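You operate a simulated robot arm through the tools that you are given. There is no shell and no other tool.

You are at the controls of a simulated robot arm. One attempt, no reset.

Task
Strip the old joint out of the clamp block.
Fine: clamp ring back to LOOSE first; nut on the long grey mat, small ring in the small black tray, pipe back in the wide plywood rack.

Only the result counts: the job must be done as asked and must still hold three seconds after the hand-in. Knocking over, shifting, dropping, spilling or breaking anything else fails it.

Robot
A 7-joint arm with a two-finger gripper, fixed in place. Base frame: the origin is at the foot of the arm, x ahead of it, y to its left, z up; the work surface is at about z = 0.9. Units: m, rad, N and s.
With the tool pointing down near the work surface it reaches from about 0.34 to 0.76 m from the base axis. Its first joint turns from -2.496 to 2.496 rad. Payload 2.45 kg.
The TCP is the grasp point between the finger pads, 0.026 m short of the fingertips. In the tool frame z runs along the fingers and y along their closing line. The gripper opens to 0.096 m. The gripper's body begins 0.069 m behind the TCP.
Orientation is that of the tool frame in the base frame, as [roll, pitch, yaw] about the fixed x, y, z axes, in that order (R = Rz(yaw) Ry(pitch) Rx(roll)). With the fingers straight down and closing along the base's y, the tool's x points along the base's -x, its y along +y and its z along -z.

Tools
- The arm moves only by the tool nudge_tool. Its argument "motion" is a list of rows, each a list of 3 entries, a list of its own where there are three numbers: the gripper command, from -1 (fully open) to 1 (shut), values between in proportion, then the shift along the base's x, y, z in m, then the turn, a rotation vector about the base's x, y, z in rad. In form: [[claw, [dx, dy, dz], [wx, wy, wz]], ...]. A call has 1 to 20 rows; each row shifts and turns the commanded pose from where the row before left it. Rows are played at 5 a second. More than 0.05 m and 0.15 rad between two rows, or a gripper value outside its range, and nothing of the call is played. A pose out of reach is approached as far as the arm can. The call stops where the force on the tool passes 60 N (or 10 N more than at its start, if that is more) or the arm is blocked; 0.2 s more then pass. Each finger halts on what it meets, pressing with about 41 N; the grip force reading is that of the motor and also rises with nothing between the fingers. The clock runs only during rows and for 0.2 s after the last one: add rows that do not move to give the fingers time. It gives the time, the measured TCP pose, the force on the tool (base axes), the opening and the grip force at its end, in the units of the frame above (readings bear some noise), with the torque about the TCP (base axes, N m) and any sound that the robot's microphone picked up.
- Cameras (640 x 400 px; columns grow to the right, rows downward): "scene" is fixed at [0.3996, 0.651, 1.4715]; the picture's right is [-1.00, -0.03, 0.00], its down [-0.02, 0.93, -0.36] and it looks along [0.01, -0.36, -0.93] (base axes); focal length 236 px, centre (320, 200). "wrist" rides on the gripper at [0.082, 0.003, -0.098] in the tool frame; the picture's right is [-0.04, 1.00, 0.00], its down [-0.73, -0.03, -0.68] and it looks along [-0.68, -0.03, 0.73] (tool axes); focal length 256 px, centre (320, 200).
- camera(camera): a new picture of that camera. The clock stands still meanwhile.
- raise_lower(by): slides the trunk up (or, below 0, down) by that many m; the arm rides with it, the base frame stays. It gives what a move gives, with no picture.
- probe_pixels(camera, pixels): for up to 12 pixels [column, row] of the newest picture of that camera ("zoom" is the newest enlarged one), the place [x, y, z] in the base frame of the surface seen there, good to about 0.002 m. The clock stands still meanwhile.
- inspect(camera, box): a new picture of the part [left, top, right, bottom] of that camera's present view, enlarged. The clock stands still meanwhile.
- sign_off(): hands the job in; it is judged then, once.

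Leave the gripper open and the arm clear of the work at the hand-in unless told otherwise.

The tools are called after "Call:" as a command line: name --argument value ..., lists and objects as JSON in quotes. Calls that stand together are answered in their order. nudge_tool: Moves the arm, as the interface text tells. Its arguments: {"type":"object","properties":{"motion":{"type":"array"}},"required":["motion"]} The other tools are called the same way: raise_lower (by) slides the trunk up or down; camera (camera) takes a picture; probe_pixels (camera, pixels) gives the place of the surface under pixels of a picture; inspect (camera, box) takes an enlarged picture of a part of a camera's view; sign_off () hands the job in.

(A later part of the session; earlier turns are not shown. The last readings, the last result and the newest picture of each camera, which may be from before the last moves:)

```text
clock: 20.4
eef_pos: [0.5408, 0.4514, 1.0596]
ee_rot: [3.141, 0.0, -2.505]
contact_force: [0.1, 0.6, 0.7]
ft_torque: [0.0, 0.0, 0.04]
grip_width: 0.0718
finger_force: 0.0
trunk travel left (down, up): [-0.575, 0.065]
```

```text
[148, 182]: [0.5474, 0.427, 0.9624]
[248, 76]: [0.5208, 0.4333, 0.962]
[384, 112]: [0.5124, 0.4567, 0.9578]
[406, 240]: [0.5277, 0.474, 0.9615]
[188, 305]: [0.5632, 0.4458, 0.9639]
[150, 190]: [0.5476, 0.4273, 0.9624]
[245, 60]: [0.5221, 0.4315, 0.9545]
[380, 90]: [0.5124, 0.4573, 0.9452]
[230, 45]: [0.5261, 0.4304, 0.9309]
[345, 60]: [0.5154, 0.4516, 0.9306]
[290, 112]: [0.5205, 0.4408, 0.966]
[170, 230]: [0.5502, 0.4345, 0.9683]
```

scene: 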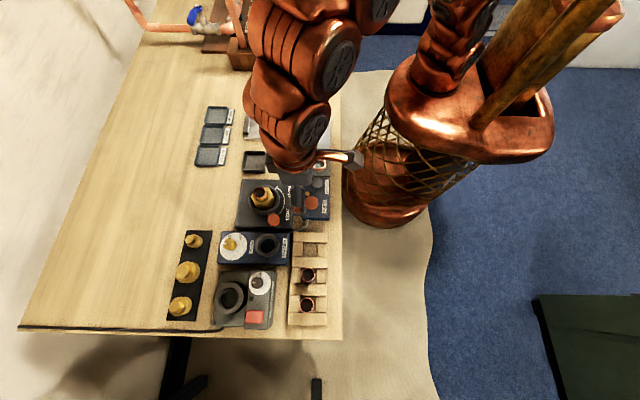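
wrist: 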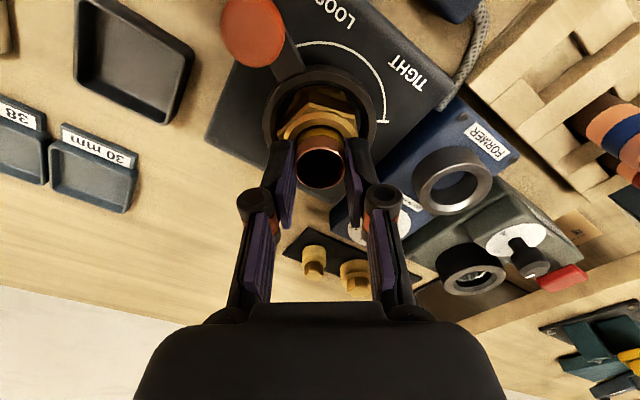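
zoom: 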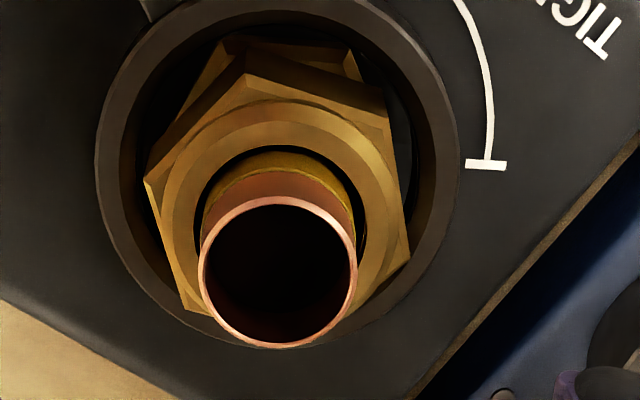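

Nut corners now sit at about 48° (mod 60), so a flat faces 138°; centre still ≈ (0.538, 0.451). A second, fixed-looking hex is below at z 0.931. Last time my grip was on corners (0.0495 wide). I'll turn +11.5° so the pads sit flat, go down to TCP z ≈ 0.974 and close.

Call:
nudge_tool --motion '[[-0.5, [0, 0, 0], [0, 0, 0.1]], [-0.5, [0, 0, -0.03], [0, 0, 0.1]], [-0.5, [0, 0, -0.03], [0, 0, 0]], [-0.5, [0, 0, -0.0248], [0, 0, 0]], [-0.5, [0, 0, 0], [0, 0, 0]]]'

Call:
inspect --camera "wrist" --box '[240, 100, 400, 240]'

```text
clock: 21.6
eef_pos: [0.5393, 0.4521, 0.975]
ee_rot: [3.141, -0.001, -2.306]
contact_force: [-0.4, 0.2, 0.2]
ft_torque: [-0.01, 0.01, 0.05]
grip_width: 0.072
finger_force: 0.1
trunk travel left (down, up): [-0.575, 0.065]
```

```text
2.86 times, centred on (320, 170) of wrist
```

zoom: 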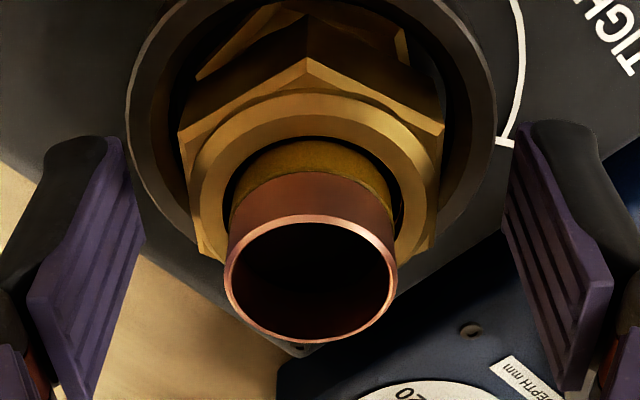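

The flats are now parallel to the pads. Closing.

Call:
nudge_tool --motion '[[1, [0, 0, -0.001], [0, 0, 0]], [1, [0, 0, 0], [0, 0, 0]], [1, [0, 0, 0], [0, 0, 0]], [1, [0, 0, 0], [0, 0, 0]]]'

Call:
inspect --camera "wrist" --box '[240, 100, 400, 240]'

```text
clock: 22.6
eef_pos: [0.5399, 0.4521, 0.9755]
ee_rot: [-3.14, 0.0, -2.306]
contact_force: [4.1, -0.8, 4.4]
ft_torque: [-0.02, -0.16, -0.01]
grip_width: 0.049
finger_force: 40.7
trunk travel left (down, up): [-0.575, 0.065]
```

```text
2.86 times, centred on (320, 170) of wrist
```

zoom: 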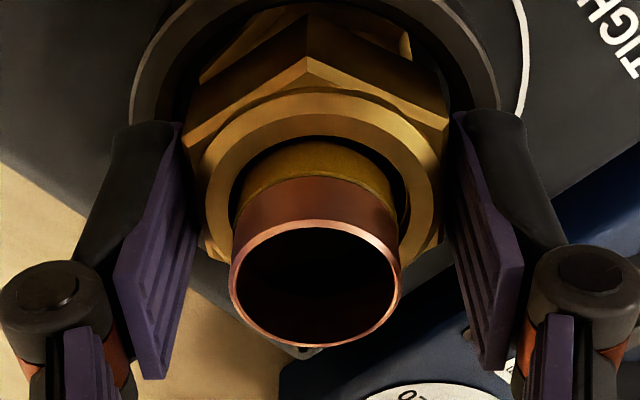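

Closed at 0.049 with flats aligned. Test lift in small steps with a look after 5 mm.

Call:
nudge_tool --motion '[[1, [0, 0, 0.002], [0, 0, 0]], [1, [0, 0, 0.002], [0, 0, 0]], [1, [0, 0, 0.002], [0, 0, 0]], [1, [0, 0, 0], [0, 0, 0]]]'

Call:
inspect --camera "wrist" --box '[240, 100, 400, 240]'

Call:
probe_pixels --camera "zoom" --pixels '[[306, 100], [240, 140], [385, 140], [305, 62], [190, 140], [445, 135], [230, 270], [400, 270], [310, 235]]'

```text
clock: 23.6
eef_pos: [0.5382, 0.4525, 0.9798]
ee_rot: [3.141, 0.001, -2.303]
contact_force: [1.0, 0.3, -0.1]
ft_torque: [0.0, -0.02, -0.01]
grip_width: 0.0482
finger_force: 41.3
trunk travel left (down, up): [-0.575, 0.065]
```

```text
2.86 times, centred on (320, 170) of wrist
```

zoom: 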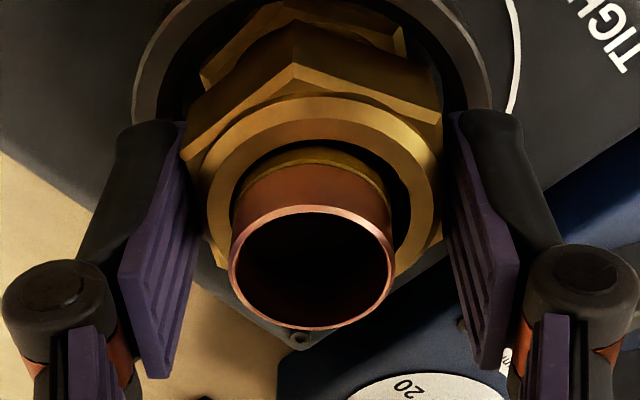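

```text
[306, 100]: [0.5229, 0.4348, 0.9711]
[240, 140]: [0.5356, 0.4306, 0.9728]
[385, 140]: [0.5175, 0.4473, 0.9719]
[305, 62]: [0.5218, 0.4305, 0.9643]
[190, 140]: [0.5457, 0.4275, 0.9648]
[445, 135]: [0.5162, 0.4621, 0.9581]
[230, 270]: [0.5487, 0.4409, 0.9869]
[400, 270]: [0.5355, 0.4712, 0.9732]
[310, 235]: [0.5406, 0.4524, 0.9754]
```

The nut top now reads z ≈ 0.972, up about 5 mm, so it is coming with the hand. Continuing in small steps and checking the width.

Call:
nudge_tool --motion '[[1, [0, 0, 0.0015], [0, 0, 0]], [1, [0, 0, 0.0015], [0, 0, 0]], [1, [0, 0, 0], [0, 0, 0]]]'

Call:
inspect --camera "wrist" --box '[240, 100, 400, 240]'

Call:
probe_pixels --camera "zoom" --pixels '[[306, 100], [240, 140], [385, 140], [290, 65], [190, 150], [440, 140], [220, 180], [420, 180]]'

```text
clock: 24.4
eef_pos: [0.5402, 0.4517, 0.984]
ee_rot: [-3.142, 0.0, -2.305]
contact_force: [0.1, -0.9, -1.9]
ft_torque: [-0.01, -0.04, -0.03]
grip_width: 0.0479
finger_force: 41.1
trunk travel left (down, up): [-0.575, 0.065]
```

```text
2.86 times, centred on (320, 170) of wrist
```

zoom: 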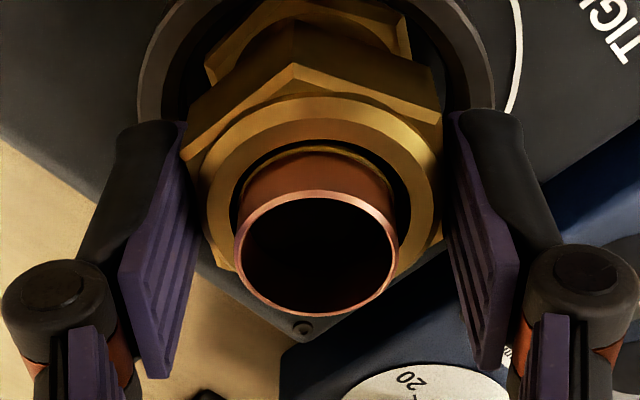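

```text
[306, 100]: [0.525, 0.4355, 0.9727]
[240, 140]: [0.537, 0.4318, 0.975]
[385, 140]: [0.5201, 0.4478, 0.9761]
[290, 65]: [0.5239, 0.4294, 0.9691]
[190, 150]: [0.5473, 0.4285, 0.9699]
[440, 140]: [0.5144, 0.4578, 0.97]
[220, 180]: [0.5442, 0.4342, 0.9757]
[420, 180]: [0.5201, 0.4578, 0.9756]
```

Nut top now 0.9755, following 1:1. Keep going in gentle steps.

Call:
nudge_tool --motion '[[1, [0, 0, 0.0015], [0, 0, 0]], [1, [0, 0, 0.0015], [0, 0, 0]], [1, [0, 0, 0.0015], [0, 0, 0]], [1, [0, 0, 0], [0, 0, 0]]]'

Call:
inspect --camera "wrist" --box '[240, 100, 400, 240]'

Call:
probe_pixels --camera "zoom" --pixels '[[306, 100], [240, 140], [385, 140], [290, 65], [190, 150], [440, 140], [220, 180], [420, 180]]'

```text
clock: 25.4
eef_pos: [0.5406, 0.4498, 0.9881]
ee_rot: [3.14, 0.0, -2.306]
contact_force: [0.0, 0.2, -0.7]
ft_torque: [0.01, 0.04, -0.03]
grip_width: 0.0478
finger_force: 41.3
trunk travel left (down, up): [-0.575, 0.065]
```

```text
2.86 times, centred on (320, 170) of wrist
```

zoom: 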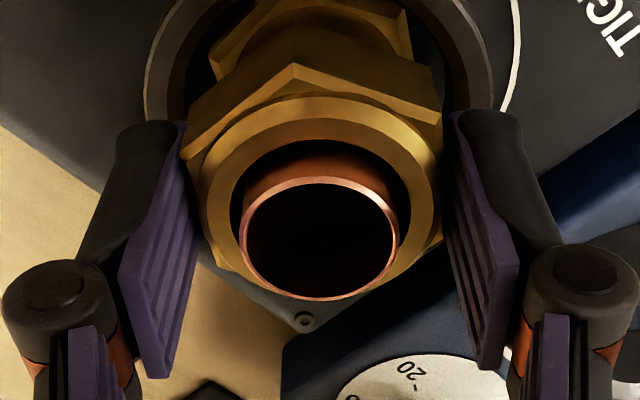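

```text
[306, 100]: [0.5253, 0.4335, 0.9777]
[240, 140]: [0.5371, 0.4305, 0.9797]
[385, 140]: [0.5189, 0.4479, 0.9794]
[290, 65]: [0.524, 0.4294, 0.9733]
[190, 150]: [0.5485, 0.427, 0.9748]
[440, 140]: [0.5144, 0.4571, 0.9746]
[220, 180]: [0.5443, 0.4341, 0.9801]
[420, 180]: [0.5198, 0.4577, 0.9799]
```

Still following (nut top 0.980). Continue.

Call:
nudge_tool --motion '[[1, [0, 0, 0.002], [0, 0, 0]], [1, [0, 0, 0.002], [0, 0, 0]], [1, [0, 0, 0.002], [0, 0, 0]], [1, [0, 0, 0.002], [0, 0, 0]], [1, [0, 0, 0], [0, 0, 0]]]'

Call:
inspect --camera "wrist" --box '[240, 100, 400, 240]'

```text
clock: 26.6
eef_pos: [0.5401, 0.4511, 0.9955]
ee_rot: [-3.141, 0.0, -2.306]
contact_force: [-0.4, 0.6, -1.6]
ft_torque: [-0.01, 0.02, -0.02]
grip_width: 0.0479
finger_force: 40.9
trunk travel left (down, up): [-0.575, 0.065]
```

```text
2.86 times, centred on (320, 170) of wrist
```

zoom: 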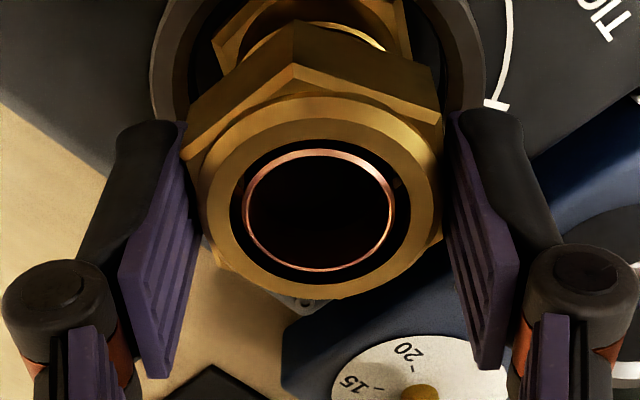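

The nut top is level with the pipe end. Continue up 24 mm more.

Call:
nudge_tool --motion '[[1, [0, 0, 0.003], [0, 0, 0]], [1, [0, 0, 0.003], [0, 0, 0]], [1, [0, 0, 0.003], [0, 0, 0]], [1, [0, 0, 0.003], [0, 0, 0]], [1, [0, 0, 0.003], [0, 0, 0]], [1, [0, 0, 0.003], [0, 0, 0]], [1, [0, 0, 0.003], [0, 0, 0]], [1, [0, 0, 0.003], [0, 0, 0]], [1, [0, 0, 0], [0, 0, 0]]]'

Call:
inspect --camera "wrist" --box '[220, 60, 420, 240]'

Call:
inspect --camera "scene" --box '[230, 160, 310, 240]'

```text
clock: 28.6
eef_pos: [0.5404, 0.4508, 1.018]
ee_rot: [-3.141, 0.0, -2.304]
contact_force: [0.1, -0.6, -0.5]
ft_torque: [0.0, 0.03, 0.02]
grip_width: 0.048
finger_force: 40.3
trunk travel left (down, up): [-0.575, 0.065]
```

```text
2.22 times, centred on (320, 150) of wrist
```

zoom: 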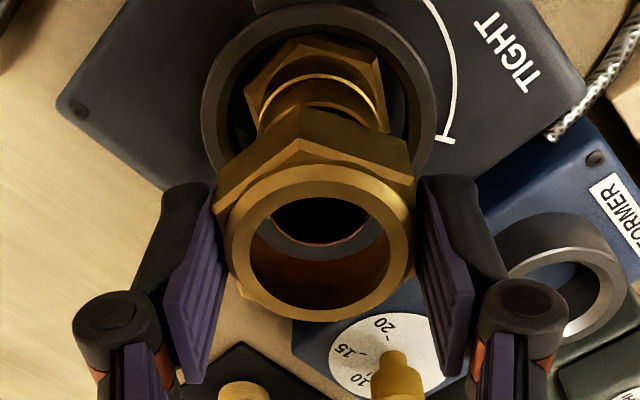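

```text
5.00 times, centred on (270, 200) of scene
```

zoom: 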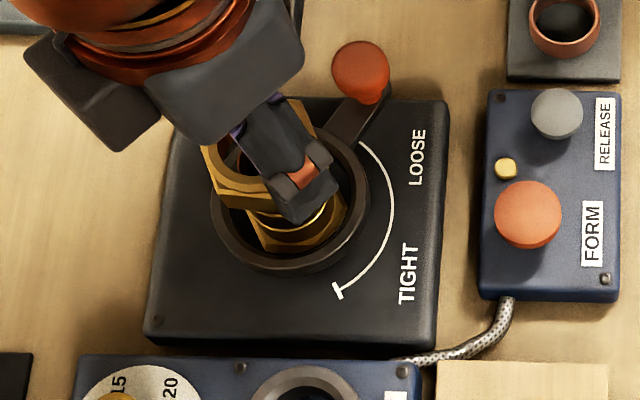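

The nut is nearly clear; below I can see the body stub with a bright ring around the pipe. Lifting 60 mm more, then a look.

Call:
nudge_tool --motion '[[1, [0, 0, 0.005], [0, 0, 0]], [1, [0, 0, 0.005], [0, 0, 0]], [1, [0, 0, 0.01], [0, 0, 0]], [1, [0, 0, 0.01], [0, 0, 0]], [1, [0, 0, 0.01], [0, 0, 0]], [1, [0, 0, 0.01], [0, 0, 0]], [1, [0, 0, 0.01], [0, 0, 0]], [1, [0, 0, 0], [0, 0, 0]]]'

Call:
camera --camera "wrist"

Call:
inspect --camera "scene" --box '[220, 140, 320, 230]'

```text
clock: 30.4
eef_pos: [0.539, 0.4502, 1.0788]
ee_rot: [3.142, 0.0, -2.306]
contact_force: [-0.8, 0.0, -1.4]
ft_torque: [-0.01, 0.01, 0.02]
grip_width: 0.0483
finger_force: 41.2
trunk travel left (down, up): [-0.575, 0.065]
```

```text
taken
```

wrist: 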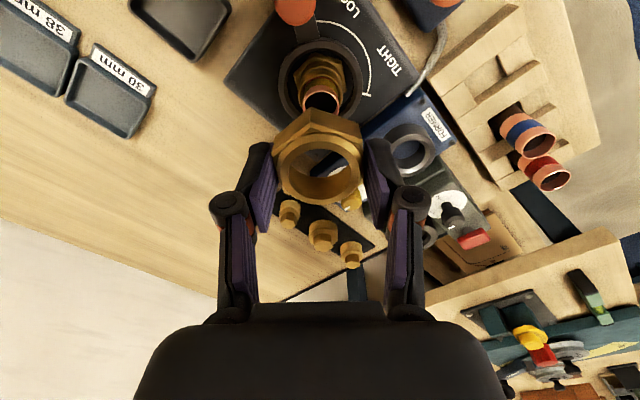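

```text
4.44 times, centred on (270, 185) of scene
```

zoom: 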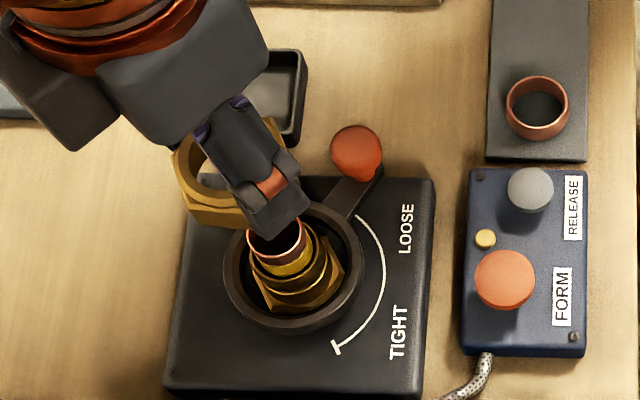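

The nut is free and hollow (the small ring stayed on the pipe). Next, I'll measure the grey mat's edges in the scene view for placing the nut.

Call:
inspect --camera "scene" --box '[280, 95, 350, 185]'

```text
4.44 times, centred on (315, 140) of scene
```

zoom: 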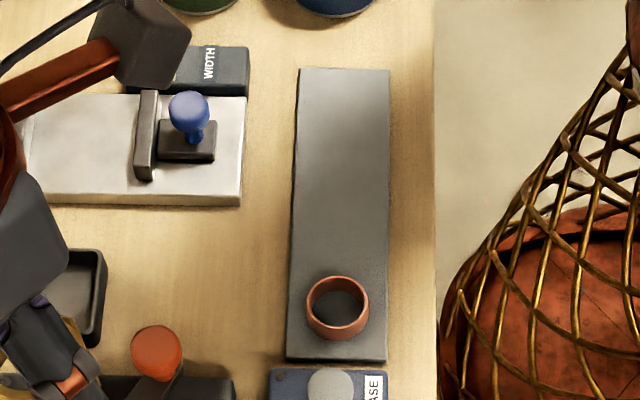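

Call:
probe_pixels --camera "zoom" --pixels '[[304, 75], [384, 75], [294, 350], [384, 350], [298, 200], [386, 200], [337, 270], [337, 340], [342, 200], [230, 100], [236, 200], [170, 140]]'

```text
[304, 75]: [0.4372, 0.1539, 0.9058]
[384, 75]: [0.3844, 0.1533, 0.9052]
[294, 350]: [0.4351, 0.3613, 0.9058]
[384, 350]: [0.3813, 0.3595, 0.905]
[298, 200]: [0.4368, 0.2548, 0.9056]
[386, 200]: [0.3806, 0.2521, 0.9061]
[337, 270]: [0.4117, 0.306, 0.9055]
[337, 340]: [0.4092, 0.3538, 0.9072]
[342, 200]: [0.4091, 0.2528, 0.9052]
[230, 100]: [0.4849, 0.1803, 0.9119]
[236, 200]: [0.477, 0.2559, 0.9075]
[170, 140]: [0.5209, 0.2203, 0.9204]
```

Mat: x 0.380–0.438, y 0.148–0.365, top 0.9055; copper ring at y ≈ 0.31–0.35. I'll put the nut at (0.409, 0.225). First I'll estimate the nut's bottom height in hand by probing its side in the scene view.

Call:
inspect --camera "scene" --box '[230, 160, 290, 200]'

```text
10.00 times, centred on (260, 180) of scene
```

zoom: 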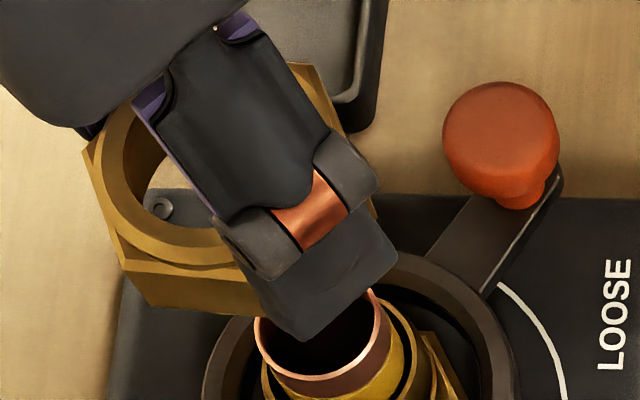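

Call:
probe_pixels --camera "zoom" --pixels '[[122, 262], [138, 292], [150, 302], [200, 308], [240, 310], [180, 275], [95, 185], [180, 240], [390, 330], [400, 360], [300, 385], [440, 350]]'

```text
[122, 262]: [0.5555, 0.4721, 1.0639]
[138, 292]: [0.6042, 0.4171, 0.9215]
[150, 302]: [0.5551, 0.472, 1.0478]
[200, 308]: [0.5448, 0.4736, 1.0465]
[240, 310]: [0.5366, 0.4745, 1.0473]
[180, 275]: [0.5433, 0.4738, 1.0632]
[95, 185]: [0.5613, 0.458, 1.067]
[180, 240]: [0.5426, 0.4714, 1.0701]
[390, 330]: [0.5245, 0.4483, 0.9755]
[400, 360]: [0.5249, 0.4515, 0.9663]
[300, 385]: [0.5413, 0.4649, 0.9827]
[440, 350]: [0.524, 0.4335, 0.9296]
```

The nut spans about 0.0245 in height, its bottom about 0.033 below the TCP. On the mat the TCP should end at about z 0.9385. Moving across at the present height to above (0.409, 0.225).

Call:
nudge_tool --motion '[[1, [-0.0217, -0.0377, 0], [0, 0, 0]], [1, [-0.0217, -0.0377, 0], [0, 0, 0]], [1, [-0.0217, -0.0377, 0], [0, 0, 0]], [1, [-0.0217, -0.0377, 0], [0, 0, 0]], [1, [-0.0217, -0.0377, 0], [0, 0, 0]], [1, [-0.0217, -0.0377, 0], [0, 0, 0]], [1, [0, 0, 0], [0, 0, 0]]]'

Call:
camera --camera "scene"

Call:
camera --camera "wrist"

```text
clock: 32.0
eef_pos: [0.41, 0.2244, 1.0797]
ee_rot: [3.14, -0.002, -2.303]
contact_force: [-0.1, -0.8, -1.6]
ft_torque: [0.0, 0.03, -0.01]
grip_width: 0.048
finger_force: 40.8
trunk travel left (down, up): [-0.575, 0.065]
```

```text
taken
```

scene: 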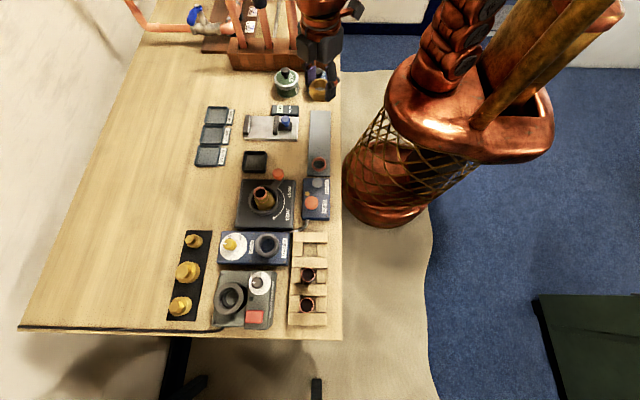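

```text
taken
```

wrist: 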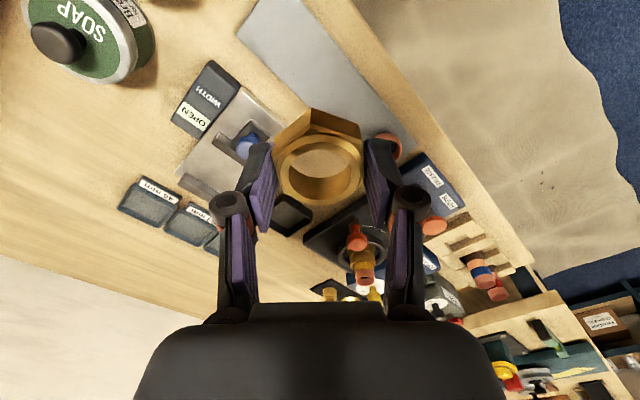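

Over the mat with the nut secure. Descending to just above the surface.

Call:
nudge_tool --motion '[[1, [0, 0, -0.03], [0, 0, 0]], [1, [0, 0, -0.03], [0, 0, 0]], [1, [0, 0, -0.03], [0, 0, 0]], [1, [0, 0, -0.03], [0, 0, 0]], [1, [0, 0, -0.01], [0, 0, 0]], [1, [0, 0, 0], [0, 0, 0]]]'

Call:
camera --camera "wrist"

```text
clock: 33.4
eef_pos: [0.4091, 0.2253, 0.9495]
ee_rot: [3.141, 0.001, -2.304]
contact_force: [0.2, 0.0, -0.9]
ft_torque: [-0.04, -0.04, 0.0]
grip_width: 0.0479
finger_force: 41.2
trunk travel left (down, up): [-0.575, 0.065]
```

```text
taken
```

wrist: 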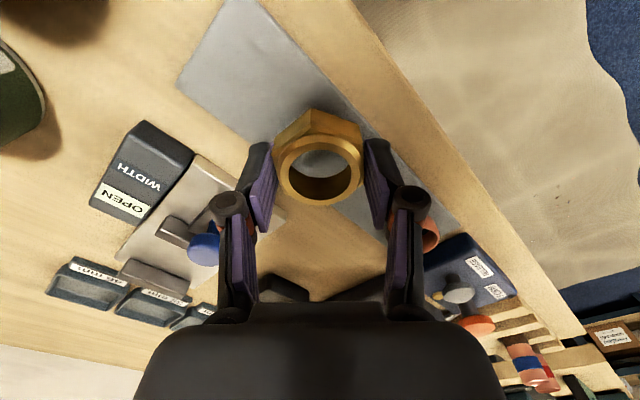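

Nut is about 11 mm above the mat by estimate. Lowering in 2 mm steps.

Call:
nudge_tool --motion '[[1, [0, 0, -0.004], [0, 0, 0]], [1, [0, 0, -0.002], [0, 0, 0]], [1, [0, 0, -0.002], [0, 0, 0]], [1, [0, 0, -0.001], [0, 0, 0]], [1, [0, 0, 0], [0, 0, 0]]]'

```text
clock: 34.6
eef_pos: [0.4096, 0.225, 0.9405]
ee_rot: [-3.141, -0.001, -2.307]
contact_force: [-0.2, -0.8, -0.7]
ft_torque: [0.02, 0.03, -0.02]
grip_width: 0.0479
finger_force: 41.4
trunk travel left (down, up): [-0.575, 0.065]
```

Call:
nudge_tool --motion '[[1, [0, 0, -0.001], [0, 0, 0]], [1, [0, 0, -0.001], [0, 0, 0]], [1, [0, 0, 0], [0, 0, 0]]]'

Call:
inspect --camera "wrist" --box '[220, 60, 420, 240]'

```text
clock: 35.4
eef_pos: [0.4103, 0.2244, 0.9383]
ee_rot: [-3.141, 0.002, -2.304]
contact_force: [-0.6, -0.2, 18.3]
ft_torque: [-0.11, 0.38, -0.04]
grip_width: 0.0477
finger_force: 41.4
trunk travel left (down, up): [-0.575, 0.065]
```

```text
2.22 times, centred on (320, 150) of wrist
```

zoom: 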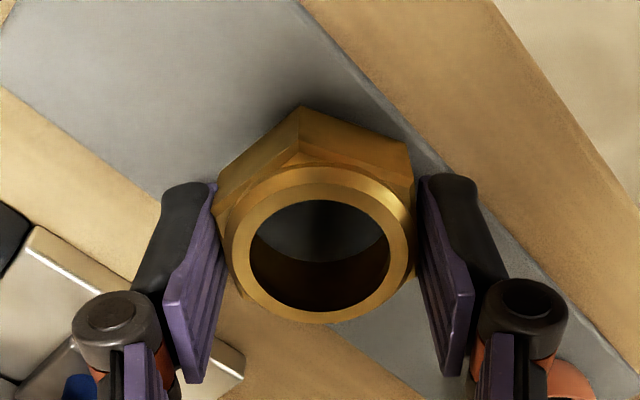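

Contact (18 N up): the nut is resting on the mat. Opening to 0.07 and rising.

Call:
nudge_tool --motion '[[-0.45, [0, 0, 0.0005], [0, 0, 0]], [-0.45, [0, 0, 0], [0, 0, 0]], [-0.45, [0, 0, 0], [0, 0, 0]], [-0.45, [0, 0, 0.02], [0, 0, 0]], [-0.45, [0, 0, 0.03], [0, 0, 0]], [-0.45, [0, 0, 0.04], [0, 0, 0]], [-0.45, [0, 0, 0.04], [0, 0, 0]], [-0.45, [0, 0, 0], [0, 0, 0]]]'

Call:
camera --camera "wrist"

Call:
camera --camera "scene"

```text
clock: 37.2
eef_pos: [0.4096, 0.2251, 1.0707]
ee_rot: [3.141, 0.001, -2.305]
contact_force: [-0.8, -0.6, 0.1]
ft_torque: [0.01, 0.0, -0.02]
grip_width: 0.0695
finger_force: 0.0
trunk travel left (down, up): [-0.575, 0.065]
```

```text
taken
```

wrist: 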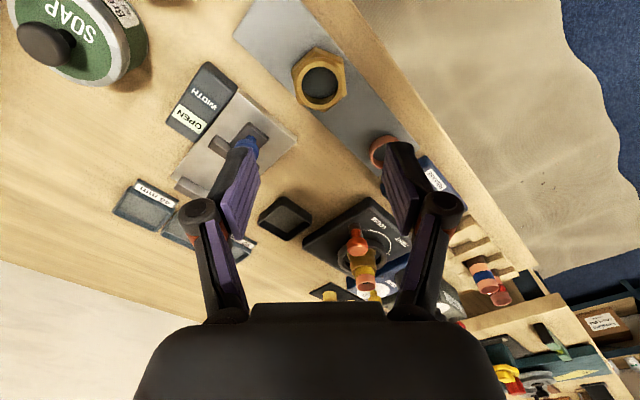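

```text
taken
```

scene: 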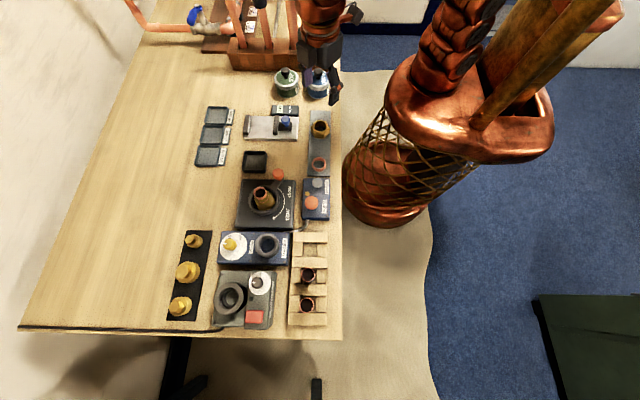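

The nut sits on the mat. Now a close look at what remains in the clamp: pipe and small ring.

Call:
inspect --camera "scene" --box '[240, 175, 295, 225]'

```text
8.00 times, centred on (268, 200) of scene
```

zoom: 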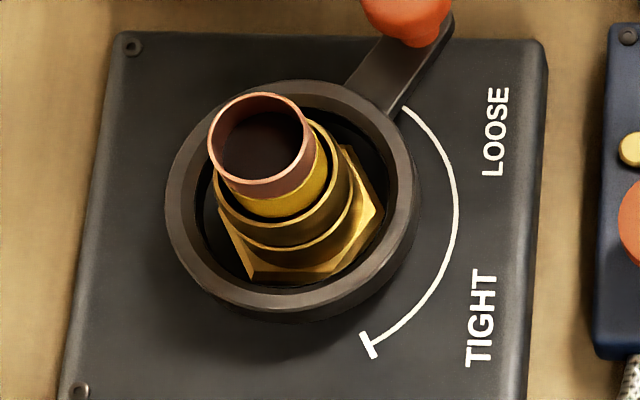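

Call:
probe_pixels --camera "zoom" --pixels '[[215, 195], [285, 225], [285, 240], [335, 200], [350, 195], [260, 170], [275, 205], [318, 190], [300, 265], [325, 150], [340, 175], [280, 250]]'

```text
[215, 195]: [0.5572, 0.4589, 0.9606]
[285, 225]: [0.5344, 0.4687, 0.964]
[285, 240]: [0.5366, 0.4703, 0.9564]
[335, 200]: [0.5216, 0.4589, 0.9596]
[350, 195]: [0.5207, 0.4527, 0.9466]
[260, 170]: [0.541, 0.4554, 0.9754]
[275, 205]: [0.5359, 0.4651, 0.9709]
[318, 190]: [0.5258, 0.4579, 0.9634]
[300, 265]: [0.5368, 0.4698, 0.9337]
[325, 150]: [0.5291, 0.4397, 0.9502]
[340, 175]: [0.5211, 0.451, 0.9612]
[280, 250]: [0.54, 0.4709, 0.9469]
```

The small ring appears at z ≈ 0.95–0.964, outer radius ≈ 0.0187, sitting on the body stub. I'll bring the wrist camera closer for a better view (TCP to about (0.476, 0.381, 1.052), above everything).

Call:
nudge_tool --motion '[[-0.45, [0.0165, 0.039, -0.0047], [0, 0, 0]], [-0.45, [0.0165, 0.039, -0.0047], [0, 0, 0]], [-0.45, [0.0165, 0.039, -0.0047], [0, 0, 0]], [-0.45, [0.0165, 0.039, -0.0047], [0, 0, 0]], [-0.45, [0, 0, 0], [0, 0, 0]]]'

Call:
inspect --camera "wrist" --box '[260, 140, 380, 260]'

```text
clock: 38.4
eef_pos: [0.4758, 0.3798, 1.0518]
ee_rot: [-3.141, -0.001, -2.304]
contact_force: [-0.6, -0.2, 0.8]
ft_torque: [0.0, 0.01, 0.0]
grip_width: 0.0693
finger_force: 0.2
trunk travel left (down, up): [-0.575, 0.065]
```

```text
3.33 times, centred on (320, 200) of wrist
```

zoom: 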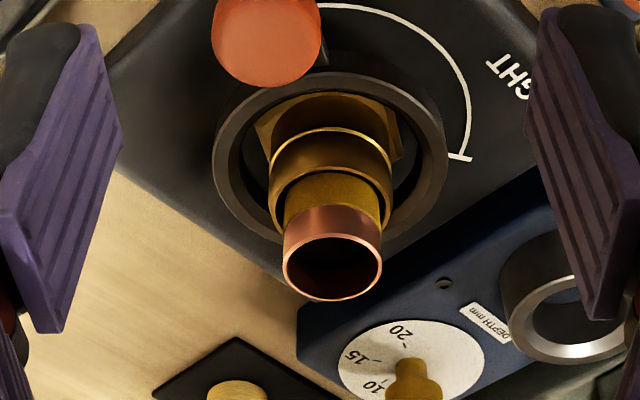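

Call:
inspect --camera "wrist" --box '[295, 160, 355, 235]'

Call:
probe_pixels --camera "zoom" --pixels '[[330, 60], [330, 90], [330, 110], [330, 125], [330, 140], [330, 155], [330, 170], [330, 190], [250, 150], [410, 150], [265, 200], [400, 200]]'

```text
5.33 times, centred on (325, 198) of wrist
```

zoom: 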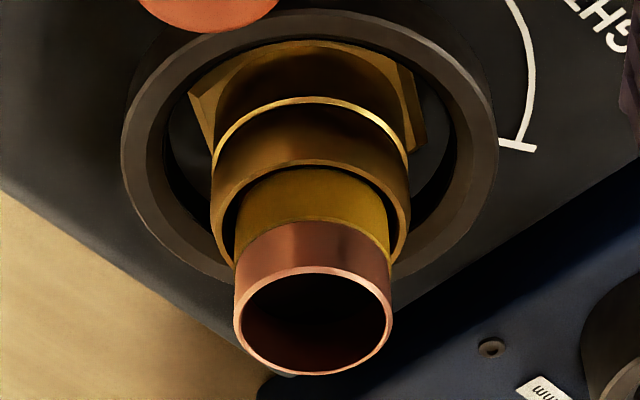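

```text
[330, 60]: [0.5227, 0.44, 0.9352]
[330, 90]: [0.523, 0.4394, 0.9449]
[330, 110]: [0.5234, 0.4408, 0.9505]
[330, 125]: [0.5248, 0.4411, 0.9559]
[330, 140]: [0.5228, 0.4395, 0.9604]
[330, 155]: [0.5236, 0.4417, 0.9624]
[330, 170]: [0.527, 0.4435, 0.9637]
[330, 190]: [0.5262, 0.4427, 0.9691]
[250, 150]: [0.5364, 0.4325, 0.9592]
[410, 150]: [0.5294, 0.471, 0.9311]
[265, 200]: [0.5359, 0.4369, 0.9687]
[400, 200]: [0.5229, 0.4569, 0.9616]
```

The joint now: body stub up to z ≈ 0.948, then the small ring z ≈ 0.949–0.963 (outer radius ≈ 0.0187), with the pipe through it. I'll also measure the tray before choosing the grip height. First the tray from the scene view.

Call:
inspect --camera "scene" --box '[235, 140, 275, 185]'

Call:
probe_pixels --camera "zoom" --pixels '[[195, 130], [395, 130], [310, 115], [200, 250], [410, 250], [310, 275], [310, 200], [240, 180], [370, 180], [310, 140], [310, 245], [310, 260]]'

```text
8.89 times, centred on (255, 162) of scene
```

zoom: 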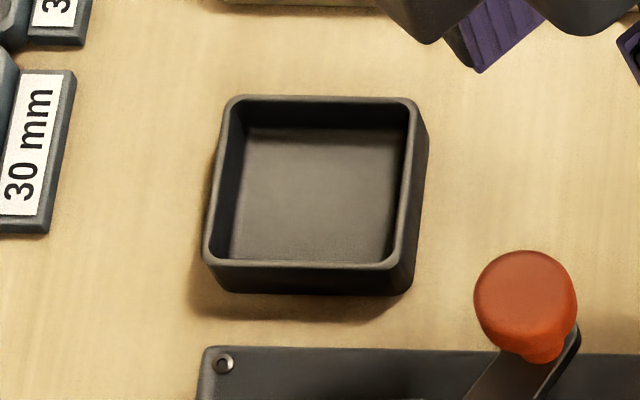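

```text
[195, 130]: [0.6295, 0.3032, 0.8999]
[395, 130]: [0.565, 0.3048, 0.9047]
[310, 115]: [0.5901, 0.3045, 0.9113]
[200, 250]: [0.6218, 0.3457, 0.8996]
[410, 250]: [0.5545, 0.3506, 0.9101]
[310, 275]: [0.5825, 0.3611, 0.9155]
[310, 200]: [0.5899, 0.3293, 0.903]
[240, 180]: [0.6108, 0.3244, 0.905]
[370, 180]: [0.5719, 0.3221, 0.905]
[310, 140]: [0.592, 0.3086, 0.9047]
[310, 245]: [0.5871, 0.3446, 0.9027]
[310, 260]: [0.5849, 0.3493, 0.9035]
```

Call:
probe_pixels --camera "zoom" --pixels '[[226, 180], [411, 180], [320, 100], [300, 265], [216, 240], [400, 245], [235, 102], [408, 104], [212, 250], [393, 262], [240, 255], [395, 150]]'

```text
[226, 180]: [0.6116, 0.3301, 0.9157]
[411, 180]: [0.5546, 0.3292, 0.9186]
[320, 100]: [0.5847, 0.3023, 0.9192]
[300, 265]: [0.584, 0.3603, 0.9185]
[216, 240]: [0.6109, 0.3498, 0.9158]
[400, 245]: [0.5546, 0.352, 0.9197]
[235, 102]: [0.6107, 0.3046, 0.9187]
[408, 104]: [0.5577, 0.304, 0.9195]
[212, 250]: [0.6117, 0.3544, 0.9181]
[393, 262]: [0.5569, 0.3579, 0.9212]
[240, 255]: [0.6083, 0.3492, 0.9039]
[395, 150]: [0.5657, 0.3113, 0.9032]
```

Tray: centre ≈ (0.5835, 0.331), rim z 0.919, floor 0.904, inner width ≈ 0.052. The fingers can't go below the rim with the ring gripped, so I'll grip only the top of the ring. Moving above the joint.

Call:
nudge_tool --motion '[[-0.45, [0.021, 0.0238, 0.004], [0, 0, 0]], [-0.45, [0.021, 0.0238, 0.004], [0, 0, 0]], [-0.45, [0.021, 0.0238, 0], [0, 0, 0]], [-0.45, [0, 0, 0], [0, 0, 0]]]'

Call:
inspect --camera "wrist" --box '[240, 40, 400, 200]'

```text
clock: 39.4
eef_pos: [0.5398, 0.452, 1.0589]
ee_rot: [-3.141, 0.001, -2.305]
contact_force: [-0.6, 1.1, -0.2]
ft_torque: [0.03, -0.04, 0.0]
grip_width: 0.0698
finger_force: 0.1
trunk travel left (down, up): [-0.575, 0.065]
```

```text
2.50 times, centred on (320, 120) of wrist
```

zoom: 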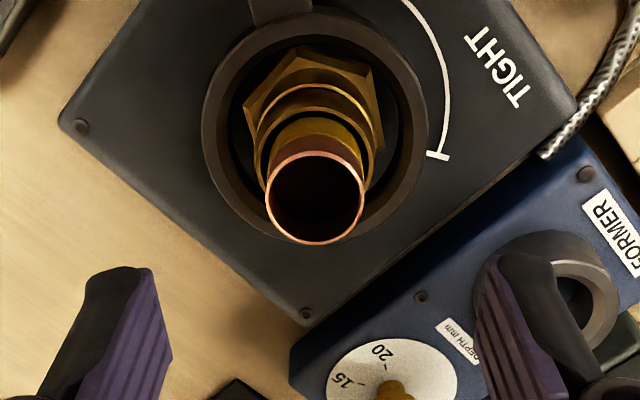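

Pipe is centred (column 318). Descending to TCP z ≈ 0.983 (tips ≈ 0.957).

Call:
nudge_tool --motion '[[-0.3, [0, 0, -0.03], [0, 0, 0]], [-0.3, [0, 0, -0.03], [0, 0, 0]], [-0.3, [0, 0, -0.0155], [0, 0, 0]], [-0.3, [0, 0, 0], [0, 0, 0]]]'

Call:
inspect --camera "wrist" --box '[240, 100, 400, 240]'

```text
clock: 40.4
eef_pos: [0.5376, 0.4519, 0.9836]
ee_rot: [3.141, 0.0, -2.305]
contact_force: [0.0, -0.6, 0.7]
ft_torque: [-0.03, 0.02, -0.02]
grip_width: 0.0622
finger_force: 0.0
trunk travel left (down, up): [-0.575, 0.065]
```

```text
2.86 times, centred on (320, 170) of wrist
```

zoom: 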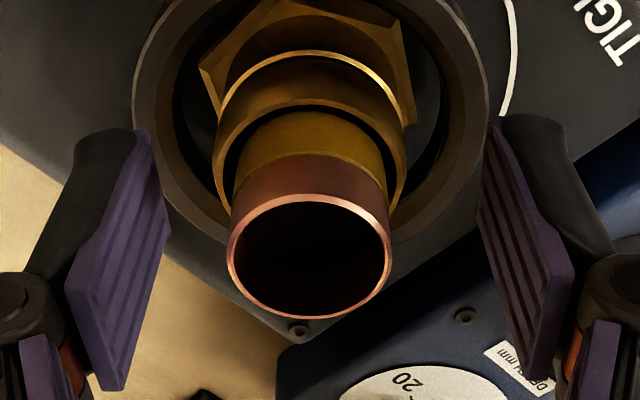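

I'll verify the ring's top edge, seam and outer sides from here before closing.

Call:
probe_pixels --camera "zoom" --pixels '[[310, 45], [310, 53], [310, 60], [310, 80], [310, 98], [310, 104], [310, 118], [214, 150], [405, 150], [224, 90], [396, 90], [310, 30]]'

```text
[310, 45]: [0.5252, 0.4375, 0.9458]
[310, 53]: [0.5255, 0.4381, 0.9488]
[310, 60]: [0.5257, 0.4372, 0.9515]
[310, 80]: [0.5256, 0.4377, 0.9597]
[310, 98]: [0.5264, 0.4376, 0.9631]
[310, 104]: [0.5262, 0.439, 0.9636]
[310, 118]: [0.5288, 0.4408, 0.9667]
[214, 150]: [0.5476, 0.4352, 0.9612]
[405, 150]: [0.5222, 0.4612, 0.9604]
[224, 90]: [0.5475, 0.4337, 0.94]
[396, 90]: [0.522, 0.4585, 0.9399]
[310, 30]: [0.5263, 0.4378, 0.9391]
```

Ring confirmed: z 0.949–0.964, radius ≈ 0.018. Tips overlap its top 6 mm. Closing.

Call:
nudge_tool --motion '[[1, [0, 0, -0.0005], [0, 0, 0]], [1, [0, 0, 0], [0, 0, 0]], [1, [0, 0, 0], [0, 0, 0]], [1, [0, 0, 0], [0, 0, 0]]]'

Call:
inspect --camera "wrist" --box '[240, 100, 400, 240]'

```text
clock: 41.4
eef_pos: [0.5401, 0.4501, 0.9814]
ee_rot: [-3.141, 0.0, -2.307]
contact_force: [9.7, -5.2, 5.0]
ft_torque: [-0.18, -0.25, 0.01]
grip_width: 0.0368
finger_force: 41.2
trunk travel left (down, up): [-0.575, 0.065]
```

```text
2.86 times, centred on (320, 170) of wrist
```

zoom: 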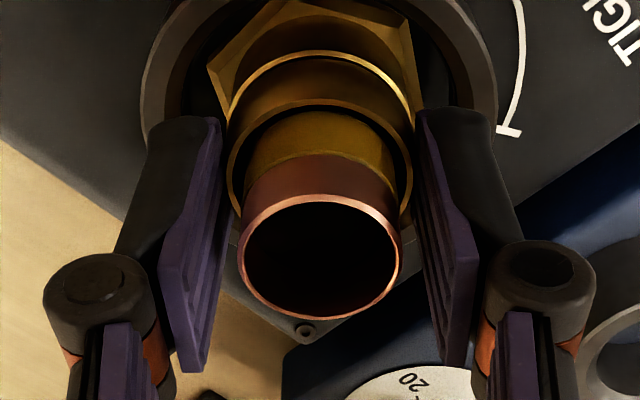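

Ring gripped at 0.0368. There's about 11 N sideways, so I'll ease about 0.7 mm that way and lift gently 5 mm.

Call:
nudge_tool --motion '[[1, [0.0006, -0.0004, 0], [0, 0, 0]], [1, [0, 0, 0.001], [0, 0, 0]], [1, [0, 0, 0.001], [0, 0, 0]], [1, [0, 0, 0.0015], [0, 0, 0]], [1, [0, 0, 0.0015], [0, 0, 0]], [1, [0, 0, 0], [0, 0, 0]]]'

Call:
inspect --camera "wrist" --box '[240, 100, 400, 240]'

Call:
probe_pixels --camera "zoom" --pixels '[[320, 45], [320, 53], [320, 60], [320, 80], [320, 98], [320, 104], [320, 118], [320, 200], [245, 260], [395, 260]]'

```text
clock: 42.8
eef_pos: [0.5387, 0.4518, 0.9866]
ee_rot: [-3.141, -0.001, -2.305]
contact_force: [-0.2, -0.2, 0.9]
ft_torque: [-0.01, 0.03, -0.01]
grip_width: 0.0369
finger_force: 40.8
trunk travel left (down, up): [-0.575, 0.065]
```

```text
2.86 times, centred on (320, 170) of wrist
```

zoom: 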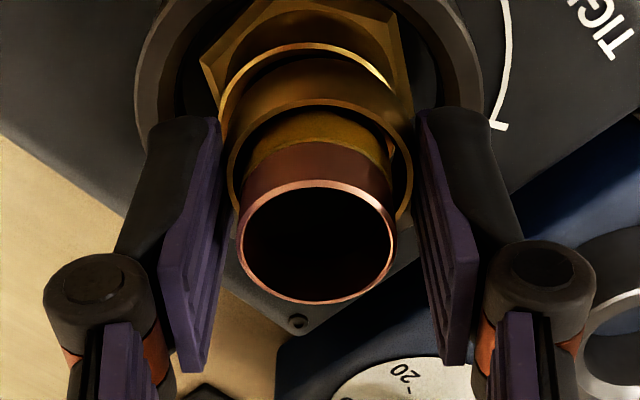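

```text
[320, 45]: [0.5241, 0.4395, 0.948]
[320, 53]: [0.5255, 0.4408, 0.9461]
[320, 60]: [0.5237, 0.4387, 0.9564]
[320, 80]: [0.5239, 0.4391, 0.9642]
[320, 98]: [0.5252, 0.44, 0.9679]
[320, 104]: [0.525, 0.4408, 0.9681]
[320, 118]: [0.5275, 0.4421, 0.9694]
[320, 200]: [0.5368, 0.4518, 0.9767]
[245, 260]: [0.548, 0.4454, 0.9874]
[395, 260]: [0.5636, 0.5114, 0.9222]
```

The ring rises (top 0.968) while the pipe stays. Lifting 40 mm more at 2 mm per row.

Call:
nudge_tool --motion '[[1, [0, 0, 0.002], [0, 0, 0]], [1, [0, 0, 0.002], [0, 0, 0]], [1, [0, 0, 0.002], [0, 0, 0]], [1, [0, 0, 0.002], [0, 0, 0]], [1, [0, 0, 0.002], [0, 0, 0]], [1, [0, 0, 0.002], [0, 0, 0]], [1, [0, 0, 0.002], [0, 0, 0]], [1, [0, 0, 0.002], [0, 0, 0]], [1, [0, 0, 0.002], [0, 0, 0]], [1, [0, 0, 0.002], [0, 0, 0]], [1, [0, 0, 0], [0, 0, 0]]]'

Call:
inspect --camera "wrist" --box '[240, 80, 400, 220]'

```text
clock: 45.2
eef_pos: [0.5392, 0.4522, 1.0064]
ee_rot: [3.141, 0.0, -2.306]
contact_force: [0.3, -0.1, -0.1]
ft_torque: [-0.03, -0.01, 0.02]
grip_width: 0.0367
finger_force: 41.0
trunk travel left (down, up): [-0.575, 0.065]
```

```text
2.86 times, centred on (320, 150) of wrist
```

zoom: 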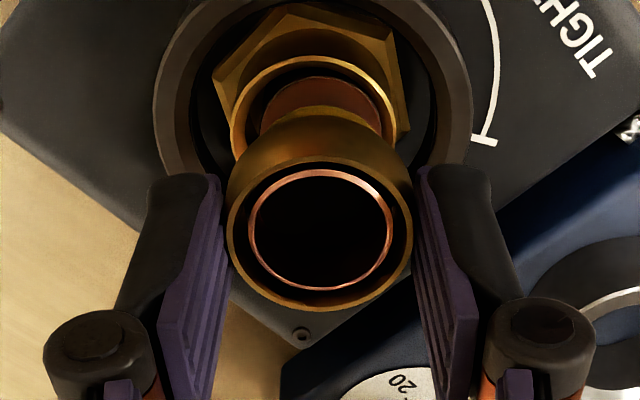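

Ring is sliding off well; now another 25 mm gently, then 40 mm more.

Call:
nudge_tool --motion '[[1, [0, 0, 0.0025], [0, 0, 0]], [1, [0, 0, 0.0025], [0, 0, 0]], [1, [0, 0, 0.0025], [0, 0, 0]], [1, [0, 0, 0.0025], [0, 0, 0]], [1, [0, 0, 0.0025], [0, 0, 0]], [1, [0, 0, 0.0025], [0, 0, 0]], [1, [0, 0, 0.0025], [0, 0, 0]], [1, [0, 0, 0.0025], [0, 0, 0]], [1, [0, 0, 0.005], [0, 0, 0]], [1, [0, 0, 0.01], [0, 0, 0]], [1, [0, 0, 0.015], [0, 0, 0]], [1, [0, 0, 0.015], [0, 0, 0]], [1, [0, 0, 0], [0, 0, 0]]]'

Call:
camera --camera "wrist"

Call:
inspect --camera "scene" --box '[220, 140, 320, 230]'

```text
clock: 48.0
eef_pos: [0.5386, 0.4515, 1.0725]
ee_rot: [3.14, 0.0, -2.306]
contact_force: [1.3, 0.5, -0.6]
ft_torque: [0.0, 0.0, -0.01]
grip_width: 0.0364
finger_force: 41.4
trunk travel left (down, up): [-0.575, 0.065]
```

```text
taken
```

wrist: 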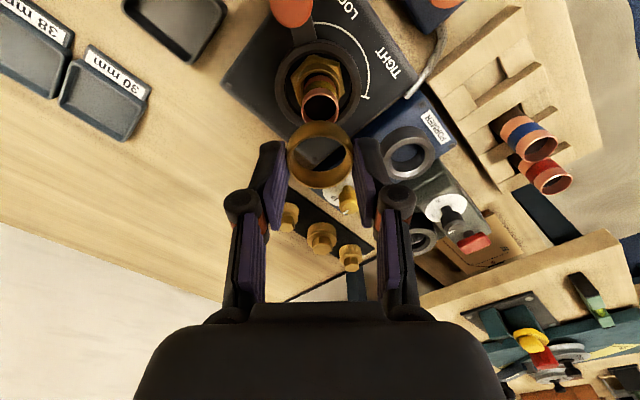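

```text
4.44 times, centred on (270, 185) of scene
```

zoom: 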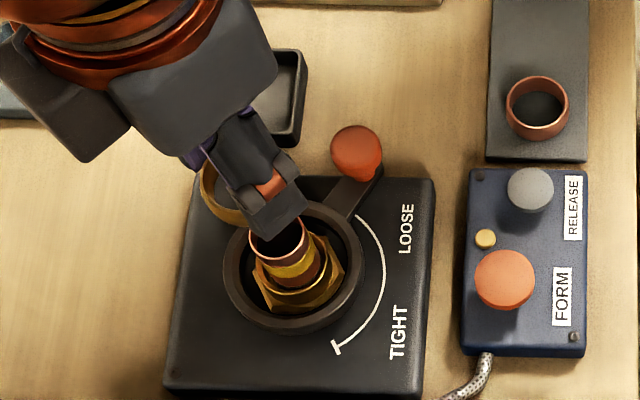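

Ring is off the pipe. Moving over the tray centre (0.5835, 0.331) at this height.

Call:
nudge_tool --motion '[[1, [0.0112, -0.0301, 0], [0, 0, 0]], [1, [0.0112, -0.0301, 0], [0, 0, 0]], [1, [0.0112, -0.0301, 0], [0, 0, 0]], [1, [0.0112, -0.0301, 0], [0, 0, 0]], [1, [0, 0, -0.03], [0, 0, 0]], [1, [0, 0, -0.03], [0, 0, 0]], [1, [0, 0, -0.03], [0, 0, 0]], [1, [0, 0, 0], [0, 0, 0]]]'

Call:
camera --camera "wrist"

Call:
inspect --camera "scene" --box '[220, 120, 300, 190]'

```text
clock: 49.8
eef_pos: [0.5814, 0.3296, 0.9828]
ee_rot: [3.14, 0.001, -2.304]
contact_force: [-0.1, -0.1, 0.0]
ft_torque: [0.0, 0.0, 0.02]
grip_width: 0.0368
finger_force: 41.1
trunk travel left (down, up): [-0.575, 0.065]
```

```text
taken
```

wrist: 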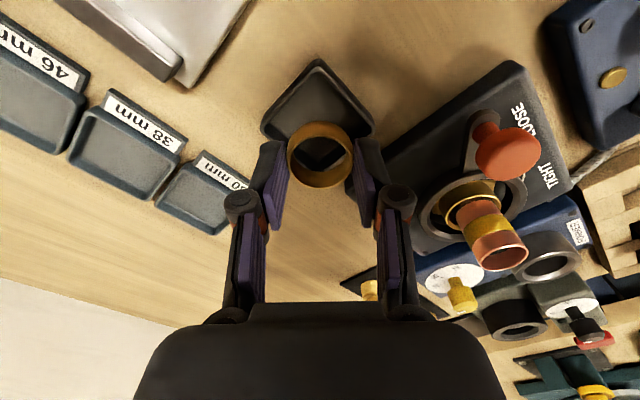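

```text
5.71 times, centred on (260, 155) of scene
```

zoom: 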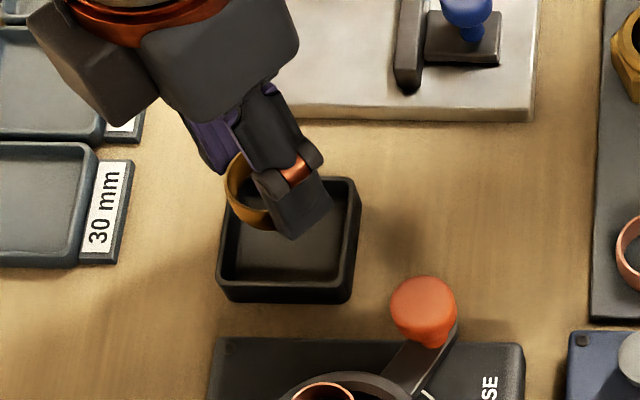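

Centred over the tray. Descending to TCP z ≈ 0.948 (tips just above the rim at 0.919).

Call:
nudge_tool --motion '[[1, [0.0005, 0.0005, -0.012], [0, 0, 0]], [1, [0, 0, -0.012], [0, 0, 0]], [1, [0, 0, -0.007], [0, 0, 0]], [1, [0, 0, -0.004], [0, 0, 0]], [1, [0, 0, 0], [0, 0, 0]]]'

Call:
inspect --camera "wrist" --box '[220, 60, 420, 240]'

Call:
inspect --camera "scene" --box '[230, 135, 290, 185]'

```text
clock: 51.0
eef_pos: [0.584, 0.3317, 0.9468]
ee_rot: [-3.141, 0.001, -2.305]
contact_force: [-0.2, 0.3, 0.4]
ft_torque: [-0.02, 0.01, 0.02]
grip_width: 0.0366
finger_force: 41.1
trunk travel left (down, up): [-0.575, 0.065]
```

```text
2.22 times, centred on (320, 150) of wrist
```

zoom: 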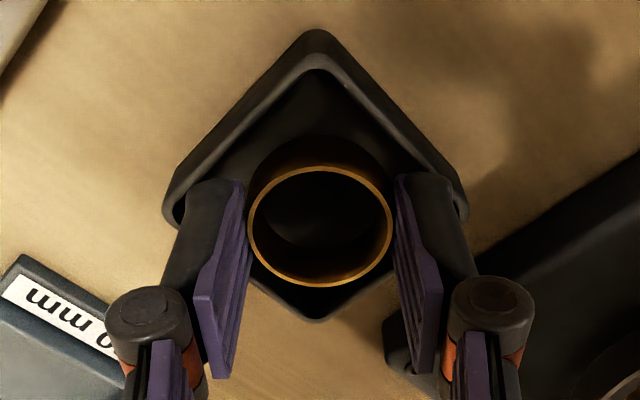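

```text
8.00 times, centred on (260, 160) of scene
```

zoom: 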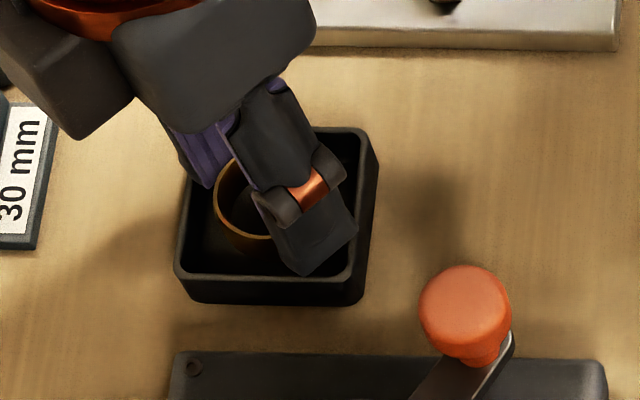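

The ring hangs inside the tray walls, centred. Raising 1 mm for rim clearance and opening to 0.05 to let it settle.

Call:
nudge_tool --motion '[[1, [0, 0, 0.001], [0, 0, 0]], [-0.04, [0, 0, 0], [0, 0, 0]], [-0.04, [0, 0, 0], [0, 0, 0]], [-0.04, [0, 0, 0], [0, 0, 0]]]'

Call:
inspect --camera "wrist" --box '[220, 60, 420, 240]'

```text
clock: 52.0
eef_pos: [0.5842, 0.3314, 0.9482]
ee_rot: [3.141, 0.0, -2.307]
contact_force: [-0.4, 1.2, -0.1]
ft_torque: [0.03, -0.01, 0.03]
grip_width: 0.05
finger_force: 0.0
trunk travel left (down, up): [-0.575, 0.065]
```

```text
2.22 times, centred on (320, 150) of wrist
```

zoom: 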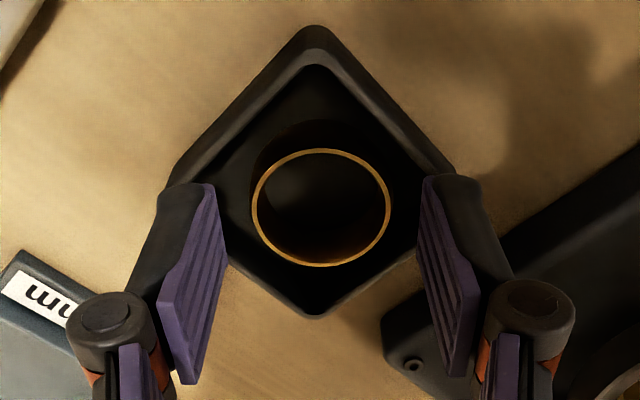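

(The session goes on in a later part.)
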